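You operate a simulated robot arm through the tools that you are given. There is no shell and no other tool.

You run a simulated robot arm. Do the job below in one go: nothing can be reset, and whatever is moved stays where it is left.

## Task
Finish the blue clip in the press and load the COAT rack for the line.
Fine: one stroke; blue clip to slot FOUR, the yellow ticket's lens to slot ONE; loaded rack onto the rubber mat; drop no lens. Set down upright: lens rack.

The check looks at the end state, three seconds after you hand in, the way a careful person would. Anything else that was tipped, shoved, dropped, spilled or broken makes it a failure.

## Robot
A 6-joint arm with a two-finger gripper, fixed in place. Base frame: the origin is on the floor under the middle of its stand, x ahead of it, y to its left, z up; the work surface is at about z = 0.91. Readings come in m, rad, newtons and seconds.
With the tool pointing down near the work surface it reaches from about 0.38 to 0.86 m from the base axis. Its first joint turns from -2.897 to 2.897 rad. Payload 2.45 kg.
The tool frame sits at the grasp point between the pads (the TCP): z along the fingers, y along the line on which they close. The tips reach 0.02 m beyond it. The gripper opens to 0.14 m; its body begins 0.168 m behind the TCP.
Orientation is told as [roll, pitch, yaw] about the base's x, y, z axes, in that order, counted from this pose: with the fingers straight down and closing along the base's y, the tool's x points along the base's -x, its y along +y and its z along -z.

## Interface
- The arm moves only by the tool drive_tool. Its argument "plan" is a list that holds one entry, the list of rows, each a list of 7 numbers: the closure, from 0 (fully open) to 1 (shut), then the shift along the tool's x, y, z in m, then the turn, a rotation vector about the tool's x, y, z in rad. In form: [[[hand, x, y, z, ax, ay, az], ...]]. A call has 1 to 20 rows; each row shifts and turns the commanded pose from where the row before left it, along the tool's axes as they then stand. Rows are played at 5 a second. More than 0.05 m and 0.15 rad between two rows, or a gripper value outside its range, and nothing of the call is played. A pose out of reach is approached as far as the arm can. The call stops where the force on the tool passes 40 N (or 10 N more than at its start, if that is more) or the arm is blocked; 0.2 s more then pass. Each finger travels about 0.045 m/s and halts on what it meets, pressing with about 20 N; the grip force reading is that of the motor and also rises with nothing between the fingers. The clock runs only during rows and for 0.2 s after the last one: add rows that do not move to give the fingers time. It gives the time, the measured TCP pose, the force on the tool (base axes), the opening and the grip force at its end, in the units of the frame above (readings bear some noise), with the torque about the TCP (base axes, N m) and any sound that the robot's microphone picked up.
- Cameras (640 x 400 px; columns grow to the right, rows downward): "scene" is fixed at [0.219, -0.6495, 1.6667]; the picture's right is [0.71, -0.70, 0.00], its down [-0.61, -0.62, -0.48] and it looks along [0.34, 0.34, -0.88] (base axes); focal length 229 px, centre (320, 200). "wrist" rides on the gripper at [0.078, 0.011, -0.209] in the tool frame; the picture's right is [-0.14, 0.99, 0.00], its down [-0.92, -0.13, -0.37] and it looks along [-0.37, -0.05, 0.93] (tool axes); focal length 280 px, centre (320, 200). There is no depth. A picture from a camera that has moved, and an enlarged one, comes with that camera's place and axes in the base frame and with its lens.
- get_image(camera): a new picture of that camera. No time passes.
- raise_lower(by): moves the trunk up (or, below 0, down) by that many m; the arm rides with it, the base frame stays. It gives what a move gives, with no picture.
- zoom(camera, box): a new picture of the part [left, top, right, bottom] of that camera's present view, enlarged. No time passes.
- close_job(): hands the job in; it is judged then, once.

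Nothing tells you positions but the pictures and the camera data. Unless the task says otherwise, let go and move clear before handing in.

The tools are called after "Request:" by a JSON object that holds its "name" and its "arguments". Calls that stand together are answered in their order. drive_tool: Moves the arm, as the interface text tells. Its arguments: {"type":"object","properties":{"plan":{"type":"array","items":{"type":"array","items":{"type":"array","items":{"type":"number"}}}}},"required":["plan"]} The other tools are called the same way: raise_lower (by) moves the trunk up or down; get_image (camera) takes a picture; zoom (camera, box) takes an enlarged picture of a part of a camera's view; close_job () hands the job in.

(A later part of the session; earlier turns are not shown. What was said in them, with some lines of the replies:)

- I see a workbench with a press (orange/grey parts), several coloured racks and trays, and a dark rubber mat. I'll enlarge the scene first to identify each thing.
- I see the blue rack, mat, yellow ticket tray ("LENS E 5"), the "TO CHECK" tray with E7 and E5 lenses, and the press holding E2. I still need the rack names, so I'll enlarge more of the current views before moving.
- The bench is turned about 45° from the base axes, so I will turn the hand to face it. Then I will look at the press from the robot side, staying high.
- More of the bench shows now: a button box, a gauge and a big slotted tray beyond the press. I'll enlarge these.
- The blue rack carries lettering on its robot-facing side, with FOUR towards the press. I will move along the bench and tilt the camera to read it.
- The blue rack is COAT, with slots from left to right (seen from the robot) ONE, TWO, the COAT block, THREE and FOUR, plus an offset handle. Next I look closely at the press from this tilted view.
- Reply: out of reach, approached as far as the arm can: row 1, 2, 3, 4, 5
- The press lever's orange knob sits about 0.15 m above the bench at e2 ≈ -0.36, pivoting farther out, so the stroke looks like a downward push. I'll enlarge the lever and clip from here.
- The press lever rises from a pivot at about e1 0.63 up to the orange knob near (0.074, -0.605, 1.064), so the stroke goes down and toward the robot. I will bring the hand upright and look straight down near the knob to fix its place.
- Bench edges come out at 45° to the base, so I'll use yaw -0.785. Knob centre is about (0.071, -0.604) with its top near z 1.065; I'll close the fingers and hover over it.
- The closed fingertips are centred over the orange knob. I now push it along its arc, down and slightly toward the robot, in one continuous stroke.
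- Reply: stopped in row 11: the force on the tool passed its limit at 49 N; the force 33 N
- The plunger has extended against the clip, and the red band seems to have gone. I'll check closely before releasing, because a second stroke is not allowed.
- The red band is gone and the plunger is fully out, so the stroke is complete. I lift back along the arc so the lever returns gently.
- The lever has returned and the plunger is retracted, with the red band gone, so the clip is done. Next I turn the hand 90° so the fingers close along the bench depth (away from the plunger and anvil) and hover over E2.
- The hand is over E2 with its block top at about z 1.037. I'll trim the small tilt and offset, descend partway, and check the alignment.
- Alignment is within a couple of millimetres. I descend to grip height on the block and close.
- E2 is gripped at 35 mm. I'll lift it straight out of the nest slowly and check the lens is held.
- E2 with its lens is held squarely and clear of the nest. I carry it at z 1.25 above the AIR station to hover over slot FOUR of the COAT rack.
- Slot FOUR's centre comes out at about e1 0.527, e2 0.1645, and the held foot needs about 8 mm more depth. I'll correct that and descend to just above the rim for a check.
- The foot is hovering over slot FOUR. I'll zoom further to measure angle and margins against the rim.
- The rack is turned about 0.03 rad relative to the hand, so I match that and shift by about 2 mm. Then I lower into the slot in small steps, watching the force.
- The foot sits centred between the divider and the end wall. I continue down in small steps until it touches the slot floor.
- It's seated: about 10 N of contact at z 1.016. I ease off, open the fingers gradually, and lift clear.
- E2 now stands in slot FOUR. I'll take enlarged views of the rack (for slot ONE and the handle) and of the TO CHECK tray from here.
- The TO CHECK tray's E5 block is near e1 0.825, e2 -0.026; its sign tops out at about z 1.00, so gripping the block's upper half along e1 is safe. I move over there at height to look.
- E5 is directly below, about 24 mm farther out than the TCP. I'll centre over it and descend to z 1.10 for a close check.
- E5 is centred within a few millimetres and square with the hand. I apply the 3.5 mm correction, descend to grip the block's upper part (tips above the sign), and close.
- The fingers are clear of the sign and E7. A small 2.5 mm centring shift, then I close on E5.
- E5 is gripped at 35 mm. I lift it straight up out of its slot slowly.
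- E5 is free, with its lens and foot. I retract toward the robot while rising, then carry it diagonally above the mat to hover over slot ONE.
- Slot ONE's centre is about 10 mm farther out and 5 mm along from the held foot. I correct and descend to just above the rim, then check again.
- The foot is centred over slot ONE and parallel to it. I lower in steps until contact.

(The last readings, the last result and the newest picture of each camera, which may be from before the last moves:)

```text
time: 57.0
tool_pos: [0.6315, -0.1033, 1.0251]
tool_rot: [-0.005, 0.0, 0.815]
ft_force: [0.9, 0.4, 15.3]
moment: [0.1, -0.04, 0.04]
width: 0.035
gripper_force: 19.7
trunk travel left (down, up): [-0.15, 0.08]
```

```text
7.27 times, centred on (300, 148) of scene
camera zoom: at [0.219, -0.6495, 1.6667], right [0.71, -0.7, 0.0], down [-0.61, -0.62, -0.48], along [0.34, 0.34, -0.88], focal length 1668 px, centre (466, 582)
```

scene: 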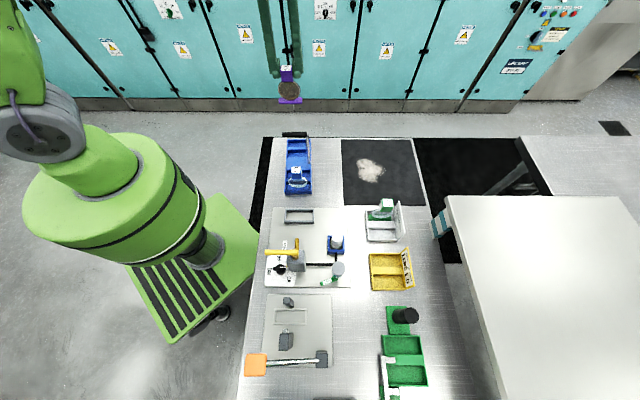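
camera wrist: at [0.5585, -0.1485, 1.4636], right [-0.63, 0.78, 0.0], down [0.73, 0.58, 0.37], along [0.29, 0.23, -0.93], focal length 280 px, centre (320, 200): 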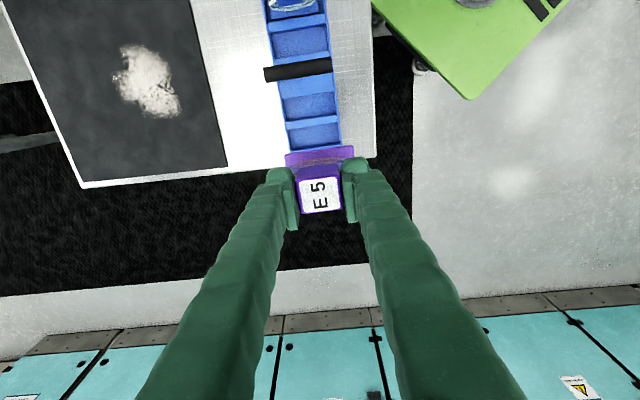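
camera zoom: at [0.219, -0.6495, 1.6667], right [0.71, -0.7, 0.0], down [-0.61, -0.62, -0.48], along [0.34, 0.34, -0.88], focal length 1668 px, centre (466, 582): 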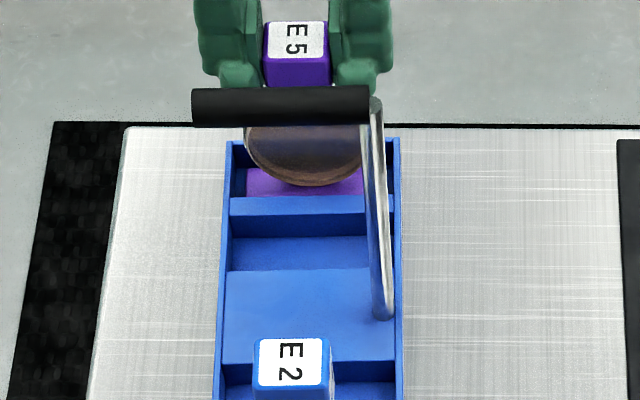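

Contact at the expected height, so E5 is seated in slot ONE. I ease off, open, and rise straight up.

Request:
{"name": "drive_tool", "arguments": {"plan": [[[1, 0, 0, -0.0015, 0, 0, 0], [0.7, 0, 0, 0, 0, 0, 0], [0.6, 0, 0, 0, 0, 0, 0], [0.5, 0, 0, 0, 0, 0, 0], [0.5, 0, 0, 0, 0, 0, 0], [0.5, 0, 0, 0, 0, 0, 0], [0.5, 0, 0, -0.01, 0, 0, 0], [0.5, 0, 0, -0.02, 0, 0, 0], [0.5, 0, 0, -0.03, 0, 0, 0], [0.5, 0, 0, -0.04, 0, 0, 0], [0.5, 0, 0, -0.04, 0, 0, 0], [0.5, 0, 0, -0.04, 0, 0, 0], [0.5, 0, 0, -0.04, 0, 0, 0], [0.5, 0, 0, 0, 0, 0, 0]]]}}

Request:
{"name": "get_image", "arguments": {"camera": "wrist"}}

Request:
{"name": "zoom", "arguments": {"camera": "scene", "box": [265, 120, 345, 205]}}

```text
time: 60.0
tool_pos: [0.6324, -0.1031, 1.2474]
tool_rot: [0.001, 0.0, 0.816]
ft_force: [-0.7, 0.4, 0.5]
moment: [-0.01, 0.01, -0.01]
width: 0.0703
gripper_force: 0.1
trunk travel left (down, up): [-0.15, 0.08]
```

```text
taken
camera wrist: at [0.5708, -0.1508, 1.4573], right [-0.63, 0.78, 0.0], down [0.72, 0.58, 0.37], along [0.29, 0.23, -0.93], focal length 280 px, centre (320, 200)
```

wrist: 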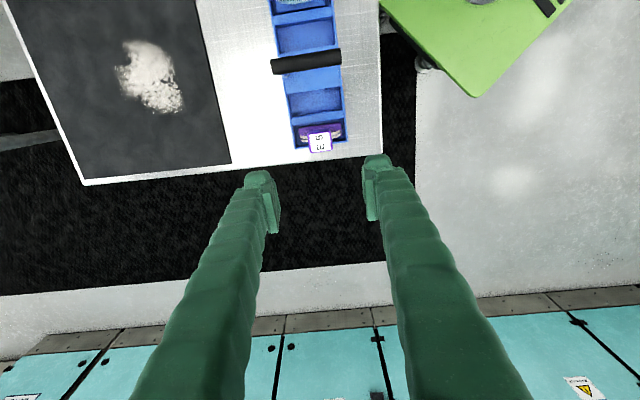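

```text
4.71 times, centred on (305, 162) of scene
camera zoom: at [0.219, -0.6495, 1.6667], right [0.71, -0.7, 0.0], down [-0.61, -0.62, -0.48], along [0.34, 0.34, -0.88], focal length 1079 px, centre (391, 376)
```

zoom: 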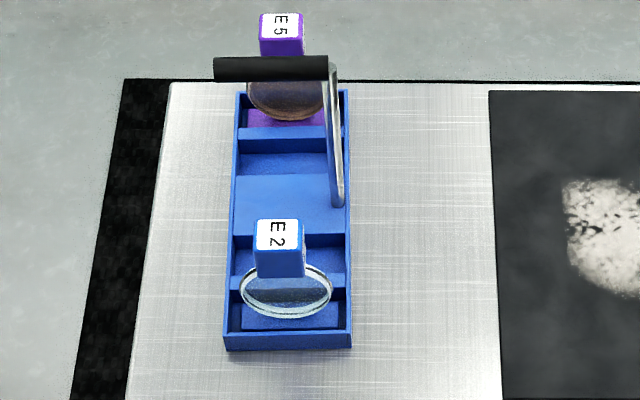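

Both lenses stand in their slots. Now I turn the hand so the fingers close across the handle bar and hover over it.

Request:
{"name": "drive_tool", "arguments": {"plan": [[[0.5, 0, 0, 0, 0, 0, 0.1428], [0.5, 0, 0, 0, 0, 0, 0.1428], [0.5, 0, 0, 0, 0, 0, 0.1428], [0.5, 0, 0, 0, 0, 0, 0.1428], [0.5, 0, 0, 0, 0, 0, 0.1428], [0.5, 0, 0, 0, 0, 0, 0.1428], [0.5, 0, 0, 0, 0, 0, 0.1428], [0.5, 0, 0, 0, 0, 0, 0.1428], [0.5, 0, 0, 0, 0, 0, 0.1428], [0.5, 0, 0, 0, 0, 0, 0.1428], [0.5, 0, 0, 0, 0, 0, 0.1428], [0.5, 0, -0.035, 0, 0, 0, 0], [0.5, 0, -0.035, 0, 0, 0, 0], [0.5, -0.001, -0.035, 0, 0, 0, 0], [0.5, 0, 0, 0, 0, 0, 0]]]}}

Request:
{"name": "get_image", "arguments": {"camera": "wrist"}}

Request:
{"name": "zoom", "arguments": {"camera": "wrist", "box": [240, 100, 400, 220]}}

Request:
{"name": "get_image", "arguments": {"camera": "scene"}}

```text
time: 63.2
tool_pos: [0.5601, -0.18, 1.2464]
tool_rot: [0.0, -0.001, -0.756]
ft_force: [-0.3, 0.2, 0.5]
moment: [0.02, -0.03, 0.0]
width: 0.0701
gripper_force: 0.0
trunk travel left (down, up): [-0.15, 0.08]
```

```text
taken
camera wrist: at [0.5106, -0.1175, 1.4548], right [0.78, 0.63, 0.0], down [0.58, -0.72, 0.37], along [0.23, -0.29, -0.93], focal length 280 px, centre (320, 200)
```

wrist: 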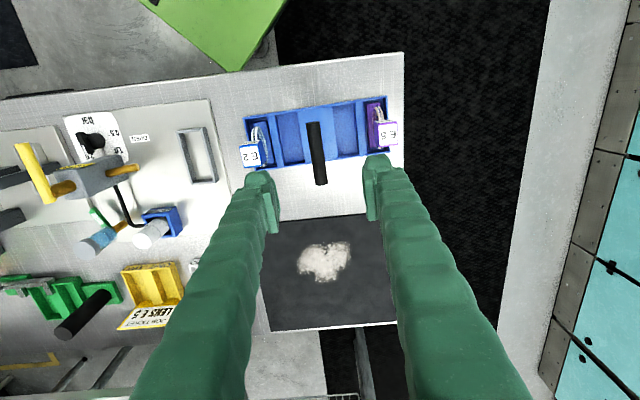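

```text
3.33 times, centred on (320, 160) of wrist
camera zoom: at [0.5106, -0.1175, 1.4548], right [0.78, 0.63, 0.0], down [0.58, -0.72, 0.37], along [0.23, -0.29, -0.93], focal length 935 px, centre (320, 333)
```

zoom: 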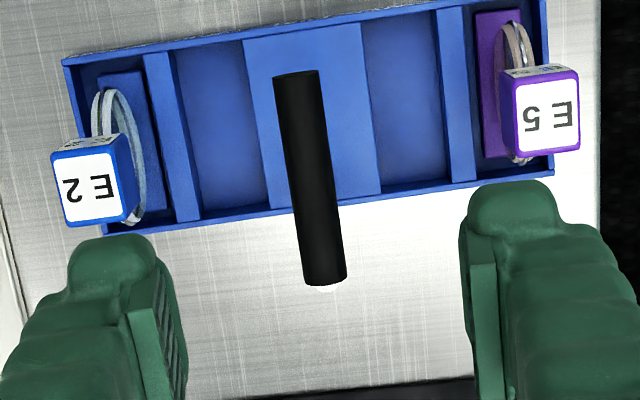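

```text
taken
```

scene: 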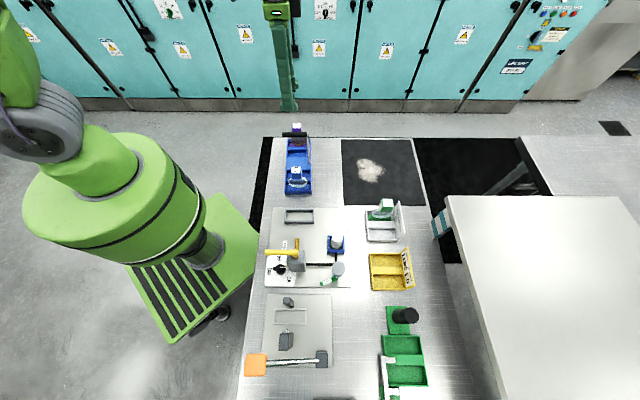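

The bar runs along the hand's x-axis, centred over the rack, with its axis near z 1.085. I shift about 4 mm to centre on it, descend, and check before gripping.

Request:
{"name": "drive_tool", "arguments": {"plan": [[[0.5, -0.004, -0.0043, 0, 0, 0, 0], [0.5, 0, 0, 0.03, 0, 0, 0], [0.5, 0, 0, 0.03, 0, 0, 0], [0.5, 0, 0, 0.03, 0, 0, 0], [0.5, 0, 0, 0.02, 0, 0, 0], [0.5, 0, 0, 0, 0, 0, 0]]]}}

Request:
{"name": "zoom", "arguments": {"camera": "wrist", "box": [230, 90, 410, 230]}}

Request:
{"name": "zoom", "arguments": {"camera": "scene", "box": [260, 80, 350, 205]}}

```text
time: 64.6
tool_pos: [0.5607, -0.1882, 1.1359]
tool_rot: [0.0, 0.001, -0.756]
ft_force: [-0.1, 0.0, -0.5]
moment: [0.0, 0.01, -0.03]
width: 0.0701
gripper_force: 0.0
trunk travel left (down, up): [-0.15, 0.08]
```

```text
2.86 times, centred on (320, 160) of wrist
camera zoom: at [0.51, -0.1254, 1.3449], right [0.78, 0.63, 0.0], down [0.58, -0.72, 0.37], along [0.23, -0.29, -0.93], focal length 801 px, centre (320, 314)
```

zoom: 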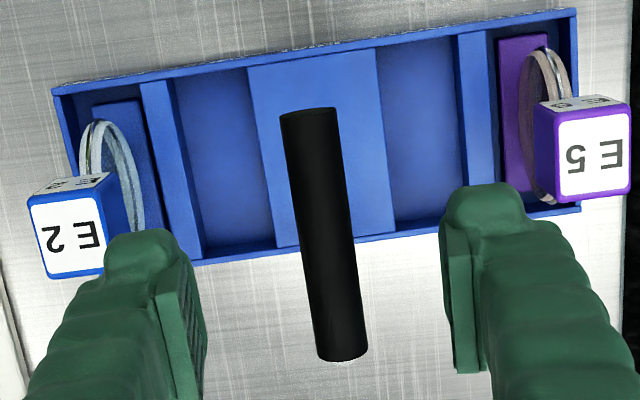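

```text
3.20 times, centred on (305, 142) of scene
camera zoom: at [0.219, -0.6495, 1.6667], right [0.71, -0.7, 0.0], down [-0.61, -0.62, -0.48], along [0.34, 0.34, -0.88], focal length 734 px, centre (368, 384)
```

zoom: 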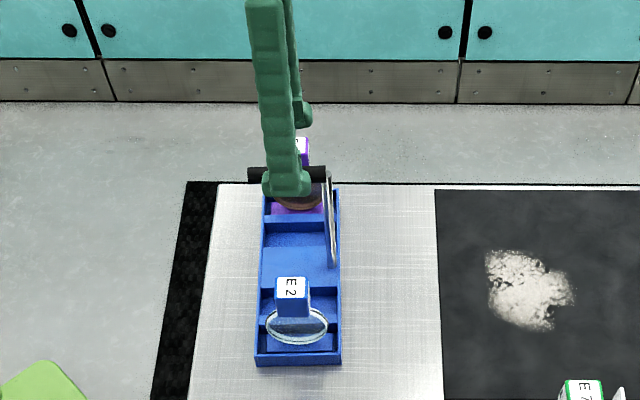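

Bar is centred within about 2 mm. I trim that, descend so the pads straddle the bar axis, and close.

Request:
{"name": "drive_tool", "arguments": {"plan": [[[0.5, 0, 0.0024, 0.015, 0, 0, 0], [0.5, 0, 0, 0.02, 0, 0, 0], [0.5, 0, 0, 0.016, 0, 0, 0], [0.5, 0, 0, 0, 0, 0, 0], [0.7, 0, 0, 0, 0, 0, 0], [0.85, 0, 0, 0, 0, 0, 0], [1, 0, 0, 0, 0, 0, 0], [1, 0, 0, 0, 0, 0, 0], [1, 0, 0, 0, 0, 0, 0], [1, 0, 0, 0, 0, 0, 0]]]}}

Request:
{"name": "zoom", "arguments": {"camera": "wrist", "box": [230, 90, 410, 230]}}

Request:
{"name": "zoom", "arguments": {"camera": "scene", "box": [260, 80, 350, 205]}}

```text
time: 66.8
tool_pos: [0.5622, -0.1862, 1.0838]
tool_rot: [0.0, 0.001, -0.758]
ft_force: [0.2, 0.3, 0.5]
moment: [-0.06, -0.06, 0.2]
width: 0.0132
gripper_force: 19.9
trunk travel left (down, up): [-0.15, 0.08]
```

```text
2.86 times, centred on (320, 160) of wrist
camera zoom: at [0.5115, -0.1235, 1.2943], right [0.78, 0.63, 0.0], down [0.58, -0.72, 0.37], along [0.23, -0.29, -0.93], focal length 801 px, centre (320, 314)
```

zoom: 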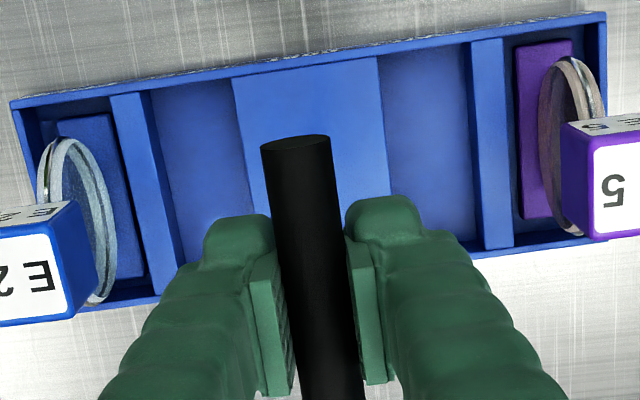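

```text
3.20 times, centred on (305, 142) of scene
camera zoom: at [0.219, -0.6495, 1.6667], right [0.71, -0.7, 0.0], down [-0.61, -0.62, -0.48], along [0.34, 0.34, -0.88], focal length 734 px, centre (368, 384)
```

zoom: 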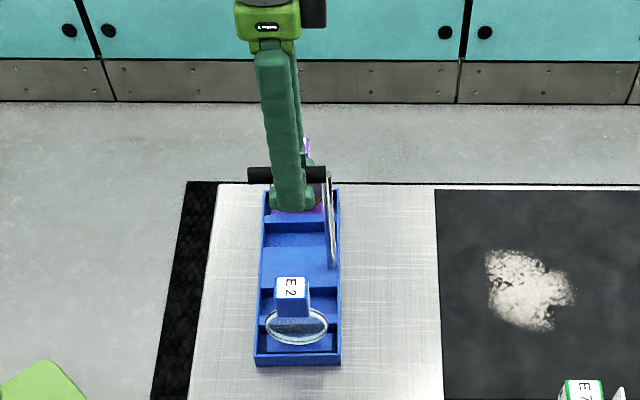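

The bar is held. I lift a few millimetres first and check balance and load.

Request:
{"name": "drive_tool", "arguments": {"plan": [[[1, 0, 0, -0.003, 0, 0, 0], [1, 0, 0, -0.003, 0, 0, 0], [1, 0, 0, -0.004, 0, 0, 0], [1, 0, 0, -0.005, 0, 0, 0], [1, 0, 0, 0, 0, 0, 0], [1, 0, 0, 0, 0, 0, 0]]]}}

Request:
{"name": "zoom", "arguments": {"camera": "wrist", "box": [220, 90, 420, 230]}}

Request:
{"name": "zoom", "arguments": {"camera": "scene", "box": [260, 110, 350, 205]}}

```text
time: 68.2
tool_pos: [0.5628, -0.1845, 1.0998]
tool_rot: [0.0, 0.0, -0.755]
ft_force: [0.8, -0.1, -3.7]
moment: [0.0, 0.02, -0.02]
width: 0.0135
gripper_force: 19.5
trunk travel left (down, up): [-0.15, 0.08]
```

```text
2.86 times, centred on (320, 160) of wrist
camera zoom: at [0.5123, -0.1219, 1.3092], right [0.78, 0.63, 0.0], down [0.58, -0.72, 0.37], along [0.23, -0.29, -0.93], focal length 801 px, centre (320, 314)
```

zoom: 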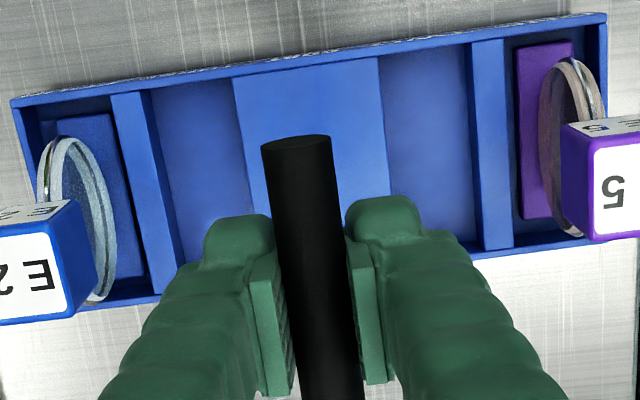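

```text
4.21 times, centred on (305, 158) of scene
camera zoom: at [0.219, -0.6495, 1.6667], right [0.71, -0.7, 0.0], down [-0.61, -0.62, -0.48], along [0.34, 0.34, -0.88], focal length 966 px, centre (383, 379)
```

zoom: 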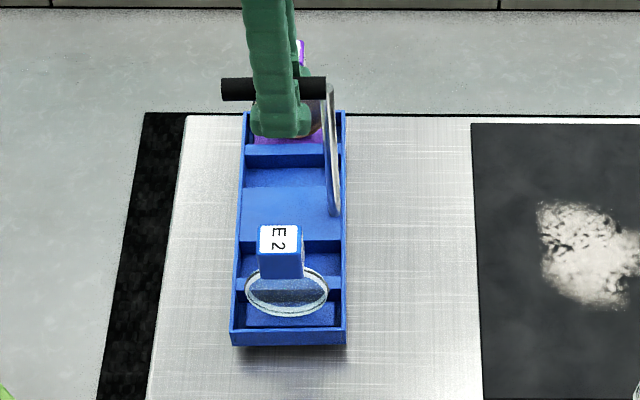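

The rack hangs level (about 3.7 N, no moment). I raise it a little more, turn it 0.03 rad to square with the bench, and then carry it gently outward over the mat.

Request:
{"name": "drive_tool", "arguments": {"plan": [[[1, 0, 0, -0.01, 0, 0, 0], [1, 0, 0, -0.015, 0, 0, 0], [1, 0, 0, -0.015, 0, 0, 0.015], [1, 0, 0, -0.01, 0, 0, 0.015], [1, -0.008, 0, 0, 0, 0, 0], [1, -0.015, -0.0014, 0, 0, 0, 0], [1, -0.02, -0.0014, 0, 0, 0, 0], [1, -0.02, -0.0014, 0, 0, 0, 0], [1, -0.02, -0.0014, 0, 0, 0, 0], [1, -0.02, -0.0014, 0, 0, 0, 0], [1, -0.02, -0.0014, 0, 0, 0, 0], [1, -0.02, -0.0014, 0, 0, 0, 0], [1, -0.02, -0.0014, 0, 0, 0, 0], [1, -0.02, -0.0014, 0, 0, 0, 0], [1, -0.02, -0.0014, 0, 0, 0, 0], [1, -0.02, 0, 0, 0, 0, 0], [1, -0.018, 0, 0, 0, 0, 0], [1, -0.01, 0, 0, 0, 0, 0], [1, -0.006, 0, 0, 0, 0, 0], [1, 0, 0, 0, 0, 0, 0]]]}}

Request:
{"name": "get_image", "arguments": {"camera": "wrist"}}

Request:
{"name": "get_image", "arguments": {"camera": "scene"}}

Request:
{"name": "zoom", "arguments": {"camera": "scene", "box": [310, 80, 450, 220]}}

```text
time: 72.4
tool_pos: [0.7337, -0.3775, 1.1492]
tool_rot: [0.0, 0.001, -0.786]
ft_force: [-0.3, -0.8, -5.2]
moment: [-0.02, 0.02, -0.02]
width: 0.0131
gripper_force: 20.0
trunk travel left (down, up): [-0.15, 0.08]
```

```text
taken
camera wrist: at [0.6855, -0.3125, 1.3594], right [0.8, 0.6, 0.0], down [0.56, -0.74, 0.37], along [0.22, -0.29, -0.93], focal length 280 px, centre (320, 200)
```

wrist: 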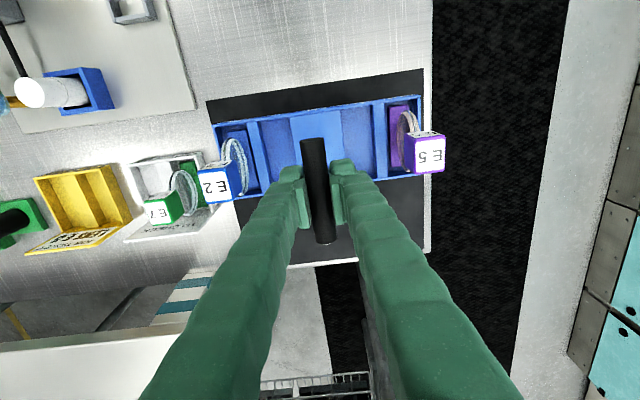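

```text
taken
```

scene: 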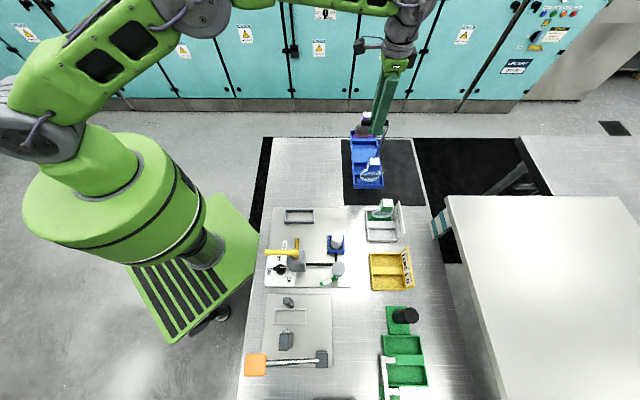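

```text
2.86 times, centred on (380, 150) of scene
camera zoom: at [0.219, -0.6495, 1.6667], right [0.71, -0.7, 0.0], down [-0.61, -0.62, -0.48], along [0.34, 0.34, -0.88], focal length 655 px, centre (149, 343)
```

zoom: 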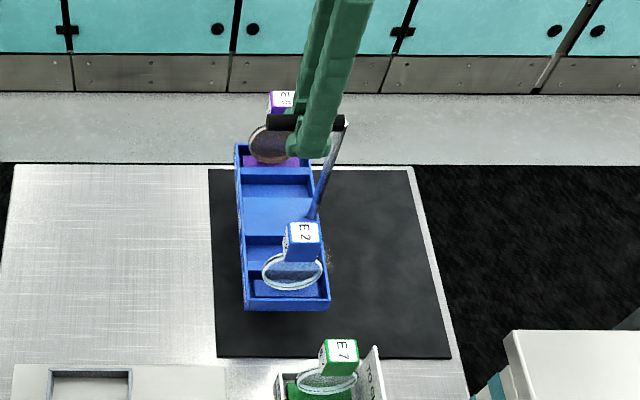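

The rack hangs level above the mat, inside all its edges (about 3 cm margin each side). I lower it gently, slowing near contact.

Request:
{"name": "drive_tool", "arguments": {"plan": [[[1, 0, 0, 0.008, 0, 0, 0], [1, 0, 0, 0.012, 0, 0, 0], [1, 0, 0, 0.012, 0, 0, 0], [1, 0, 0, 0.01, 0, 0, 0], [1, 0, 0, 0.006, 0, 0, 0], [1, 0, 0, 0.003, 0, 0, 0], [1, 0, 0, 0, 0, 0, 0]]]}}

Request:
{"name": "zoom", "arguments": {"camera": "scene", "box": [320, 110, 430, 220]}}

```text
time: 74.0
tool_pos: [0.7331, -0.377, 1.0995]
tool_rot: [0.001, 0.0, -0.786]
ft_force: [-0.1, -0.1, -4.8]
moment: [0.02, 0.01, 0.01]
width: 0.0134
gripper_force: 19.8
trunk travel left (down, up): [-0.15, 0.08]
```

```text
3.64 times, centred on (375, 165) of scene
camera zoom: at [0.219, -0.6495, 1.6667], right [0.71, -0.7, 0.0], down [-0.61, -0.62, -0.48], along [0.34, 0.34, -0.88], focal length 834 px, centre (120, 327)
```

zoom: 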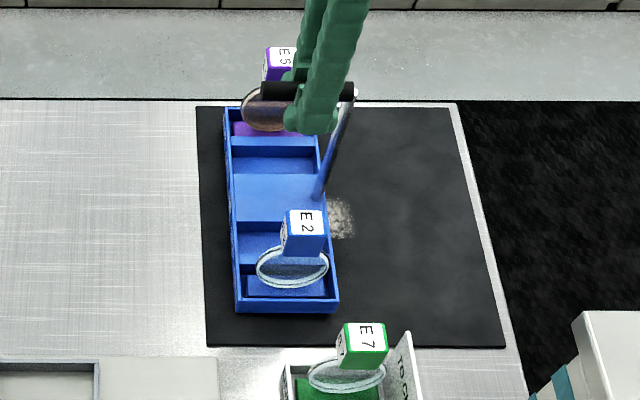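

Request:
{"name": "get_image", "arguments": {"camera": "wrist"}}

Request:
{"name": "zoom", "arguments": {"camera": "wrist", "box": [330, 60, 470, 200]}}

Request:
{"name": "zoom", "arguments": {"camera": "wrist", "box": [160, 80, 300, 220]}}

```text
taken
camera wrist: at [0.6852, -0.3122, 1.3079], right [0.8, 0.6, 0.0], down [0.56, -0.74, 0.37], along [0.22, -0.29, -0.93], focal length 280 px, centre (320, 200)
```

wrist: 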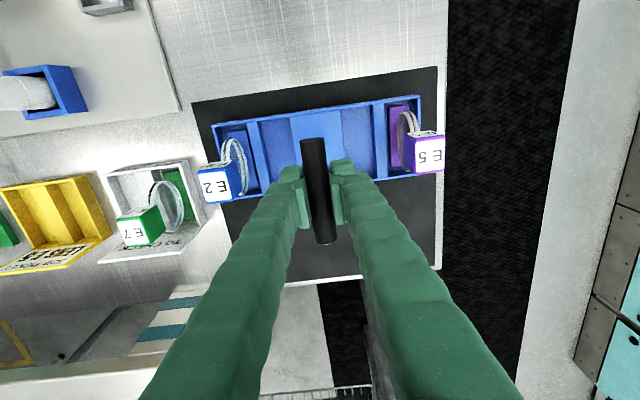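

```text
2.86 times, centred on (400, 130) of wrist
camera zoom: at [0.6852, -0.3122, 1.3079], right [0.8, 0.6, 0.0], down [0.56, -0.74, 0.37], along [0.22, -0.29, -0.93], focal length 801 px, centre (91, 400)
```

zoom: 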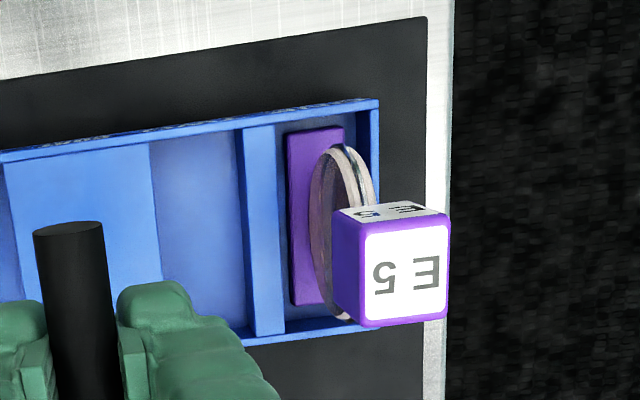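

```text
2.86 times, centred on (230, 150) of wrist
camera zoom: at [0.6852, -0.3122, 1.3079], right [0.8, 0.6, 0.0], down [0.56, -0.74, 0.37], along [0.22, -0.29, -0.93], focal length 801 px, centre (577, 343)
```

zoom: 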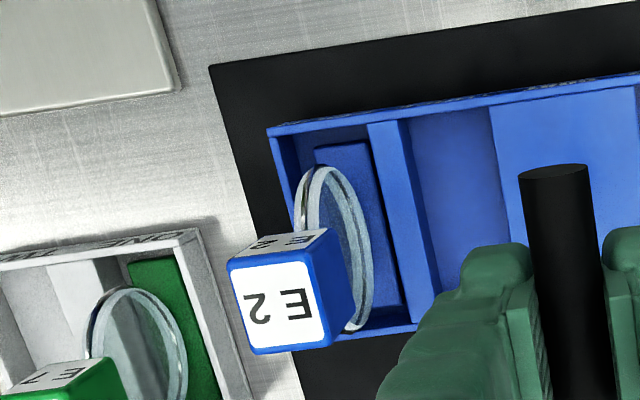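

The rack is well inside the mat on every side. I take the last centimetre in small steps until the mat carries it.

Request:
{"name": "drive_tool", "arguments": {"plan": [[[1, 0, 0, 0.003, 0, 0, 0], [1, 0, 0, 0.003, 0, 0, 0], [1, 0, 0, 0.002, 0, 0, 0], [1, 0, 0, 0, 0, 0, 0]]]}}

```text
time: 75.0
tool_pos: [0.7331, -0.3775, 1.0901]
tool_rot: [0.0, -0.001, -0.785]
ft_force: [-0.4, 0.0, -4.3]
moment: [-0.02, -0.01, 0.02]
width: 0.0132
gripper_force: 20.1
trunk travel left (down, up): [-0.15, 0.08]
```

Request:
{"name": "drive_tool", "arguments": {"plan": [[[1, 0, 0, 0.0015, 0, 0, 0], [1, 0, 0, 0.0015, 0, 0, 0], [1, 0, 0, 0, 0, 0, 0]]]}}

```text
time: 75.8
tool_pos: [0.7338, -0.3768, 1.0892]
tool_rot: [0.002, -0.004, -0.786]
ft_force: [-0.9, -3.3, 10.1]
moment: [0.3, 0.3, 0.01]
width: 0.0131
gripper_force: 19.5
trunk travel left (down, up): [-0.15, 0.08]
```

The rack rests on the mat now (about 10 N upward). I ease off slightly, open the fingers, and check it before rising.

Request:
{"name": "drive_tool", "arguments": {"plan": [[[1, 0, 0, -0.0012, 0, 0, 0], [1, 0, 0, 0, 0, 0, 0], [0.85, 0, 0, 0, 0, 0, 0], [0.75, 0, 0, 0, 0, 0, 0], [0.65, 0, 0, 0, 0, 0, 0], [0.55, 0, 0, 0, 0, 0, 0], [0.5, 0, 0, 0, 0, 0, 0], [0.5, 0, 0, 0, 0, 0, 0], [0.5, 0, 0, 0, 0, 0, 0]]]}}

Request:
{"name": "zoom", "arguments": {"camera": "wrist", "box": [200, 70, 460, 240]}}

Request:
{"name": "zoom", "arguments": {"camera": "scene", "box": [320, 110, 430, 220]}}

```text
time: 77.8
tool_pos: [0.7333, -0.3754, 1.0892]
tool_rot: [-0.001, 0.0, -0.784]
ft_force: [0.3, 0.2, -0.5]
moment: [0.0, 0.0, -0.01]
width: 0.0703
gripper_force: 0.2
trunk travel left (down, up): [-0.15, 0.08]
```

```text
2.35 times, centred on (330, 155) of wrist
camera zoom: at [0.6852, -0.3117, 1.2988], right [0.8, 0.6, 0.0], down [0.56, -0.74, 0.37], along [0.22, -0.29, -0.93], focal length 660 px, centre (296, 306)
```

zoom: 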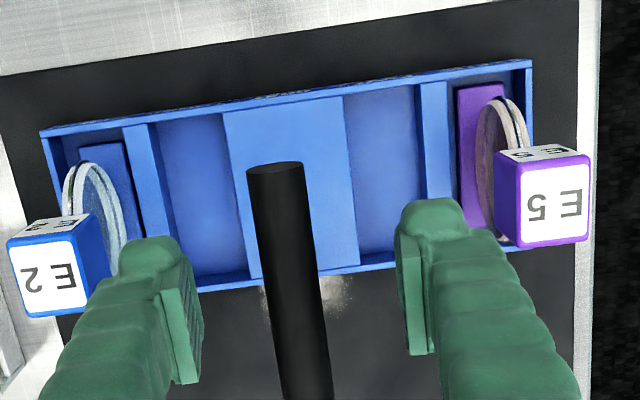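

```text
3.64 times, centred on (375, 165) of scene
camera zoom: at [0.219, -0.6495, 1.6667], right [0.71, -0.7, 0.0], down [-0.61, -0.62, -0.48], along [0.34, 0.34, -0.88], focal length 834 px, centre (120, 327)
```

zoom: 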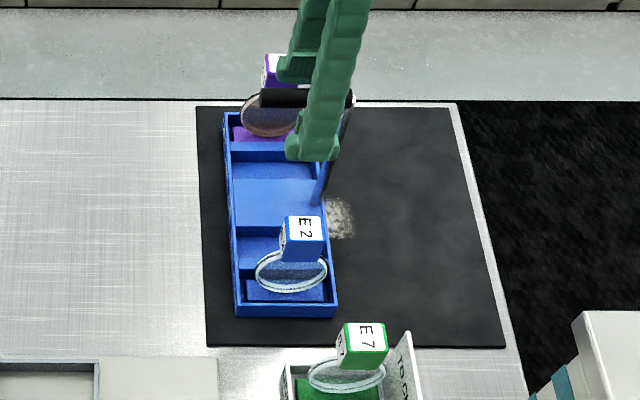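

The rack stands freely on the mat. I rise straight up from the handle, then back away toward the robot.

Request:
{"name": "drive_tool", "arguments": {"plan": [[[0.5, 0, 0, -0.01, 0, 0, 0], [0.5, 0, 0, -0.015, 0, 0, 0], [0.5, 0, 0, -0.02, 0, 0, 0], [0.5, 0, 0, -0.03, 0, 0, 0], [0.5, 0, 0, -0.03, 0, 0, 0], [0.5, 0, 0, -0.03, 0, 0, 0], [0.5, 0.02, 0, -0.015, 0, 0, 0], [0.5, 0.04, 0, -0.01, 0, 0, 0], [0.5, 0.04, 0, -0.005, 0, 0, 0], [0.5, 0.04, 0, 0, 0, 0, 0], [0.5, 0.04, 0, 0, 0, 0, 0], [0.5, 0.04, 0, 0, 0, 0, 0], [0.5, 0.04, 0, 0, 0, 0, 0], [0.5, 0.02, 0, 0, 0, 0, 0], [0.5, 0, 0, 0, 0, 0, 0]]]}}

Request:
{"name": "get_image", "arguments": {"camera": "wrist"}}

Request:
{"name": "get_image", "arguments": {"camera": "scene"}}

Request:
{"name": "zoom", "arguments": {"camera": "scene", "box": [320, 110, 430, 220]}}

Request:
{"name": "zoom", "arguments": {"camera": "scene", "box": [240, 200, 440, 400]}}

```text
time: 81.0
tool_pos: [0.5336, -0.178, 1.2553]
tool_rot: [0.002, 0.001, -0.785]
ft_force: [0.1, -0.6, 0.1]
moment: [0.0, -0.02, 0.01]
width: 0.0703
gripper_force: 0.0
trunk travel left (down, up): [-0.15, 0.08]
```

```text
taken
camera wrist: at [0.4859, -0.1137, 1.4651], right [0.8, 0.6, 0.0], down [0.56, -0.74, 0.37], along [0.22, -0.29, -0.93], focal length 280 px, centre (320, 200)
```

wrist: 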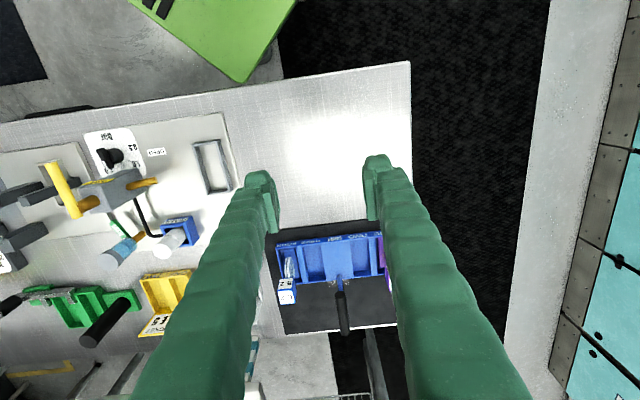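

```text
taken
```

scene: 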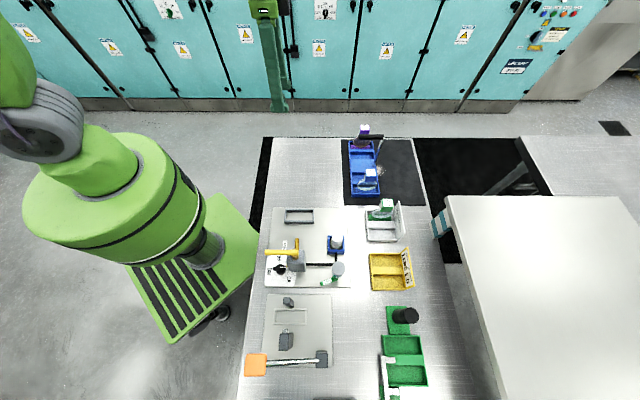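

```text
3.64 times, centred on (375, 165) of scene
camera zoom: at [0.219, -0.6495, 1.6667], right [0.71, -0.7, 0.0], down [-0.61, -0.62, -0.48], along [0.34, 0.34, -0.88], focal length 834 px, centre (120, 327)
```

zoom: 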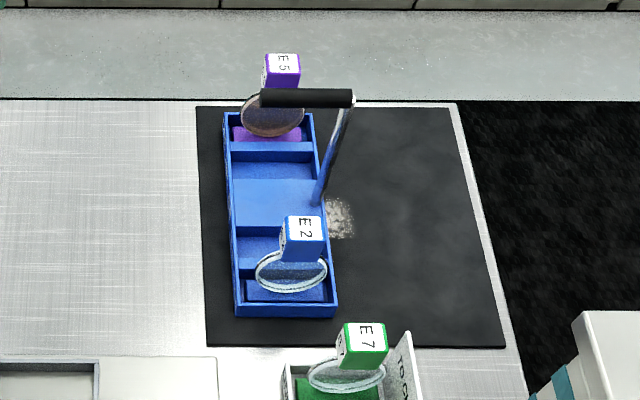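

```text
2.00 times, centred on (340, 300) of scene
camera zoom: at [0.219, -0.6495, 1.6667], right [0.71, -0.7, 0.0], down [-0.61, -0.62, -0.48], along [0.34, 0.34, -0.88], focal length 459 px, centre (280, 0)
```

zoom: 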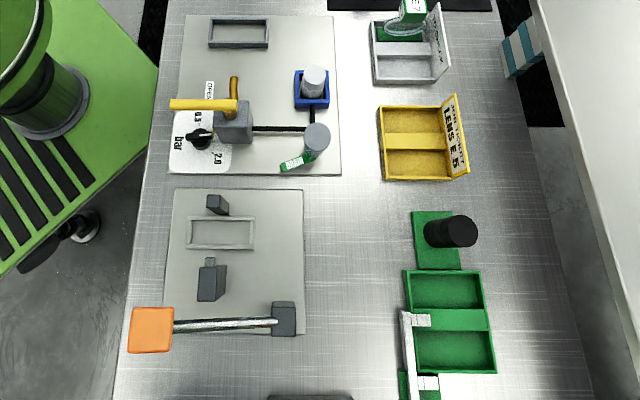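

Everything elsewhere is as it was, and the rack stands on the mat. One last close look at the seated lenses and the ticket before handing in.

Request:
{"name": "zoom", "arguments": {"camera": "wrist", "box": [260, 215, 410, 345]}}

Request:
{"name": "zoom", "arguments": {"camera": "scene", "box": [365, 240, 420, 295]}}

Request:
{"name": "zoom", "arguments": {"camera": "scene", "box": [340, 115, 395, 205]}}

```text
3.08 times, centred on (335, 280) of wrist
camera zoom: at [0.4859, -0.1137, 1.4651], right [0.8, 0.6, 0.0], down [0.56, -0.74, 0.37], along [0.22, -0.29, -0.93], focal length 863 px, centre (274, -46)
```

zoom: 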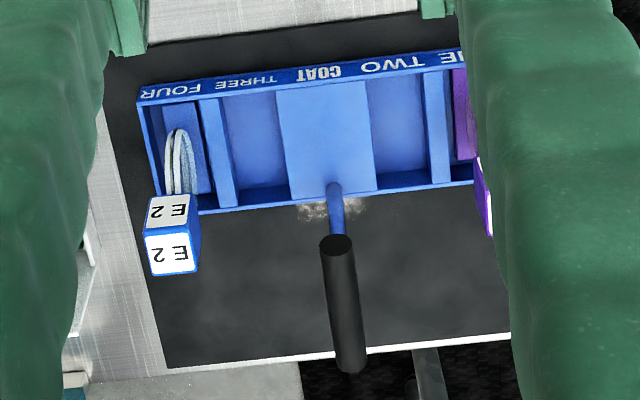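

```text
7.27 times, centred on (392, 268) of scene
camera zoom: at [0.219, -0.6495, 1.6667], right [0.71, -0.7, 0.0], down [-0.61, -0.62, -0.48], along [0.34, 0.34, -0.88], focal length 1668 px, centre (-207, -291)
```

zoom: 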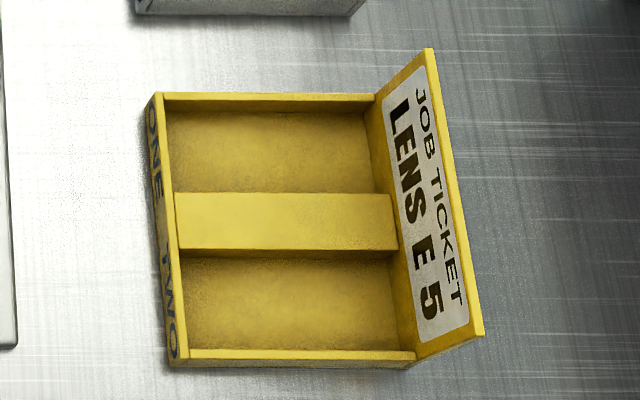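

```text
4.44 times, centred on (368, 160) of scene
camera zoom: at [0.219, -0.6495, 1.6667], right [0.71, -0.7, 0.0], down [-0.61, -0.62, -0.48], along [0.34, 0.34, -0.88], focal length 1019 px, centre (109, 378)
```

zoom: 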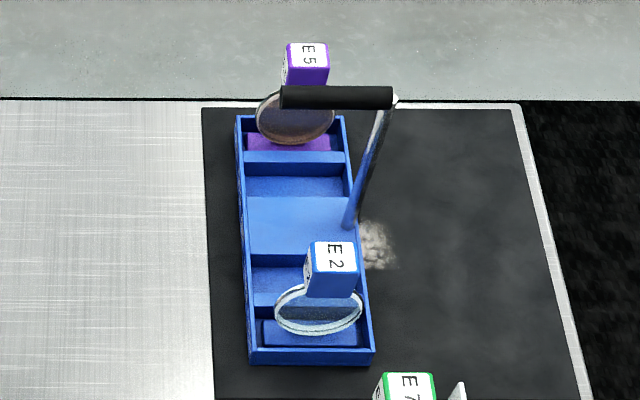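

E2 stands in slot FOUR and E5 (as on the yellow ticket) in slot ONE. The COAT rack is upright on the rubber mat, and the press and everything else are where they should be. The hand is empty and clear, so I hand in the job.

Request:
{"name": "close_job", "arguments": {}}

```text
The job is handed in.
```

The blue clip is pressed, both lenses are in the COAT rack, and the rack is upright on the rubber mat. I've handed the job in; no result has come back yet.

- **Press:** I gave the lever one stroke. The red band on clip E2 is gone, and the lever and plunger went back to where they started.
- **Slot FOUR:** the blue clip, E2.
- **Slot ONE:** the purple E5. The yellow ticket reads "LENS E 5", and E5 came from the TO CHECK tray.
- **Rack:** it hung level while I carried it and sits about 3 cm inside the mat's near edge and both ends. It covers most of a white, dusty-looking patch that was already on the mat and looked flat.

No lens was dropped, and in the last pictures nothing else on the bench had moved. The gripper is open, empty and clear of everything.
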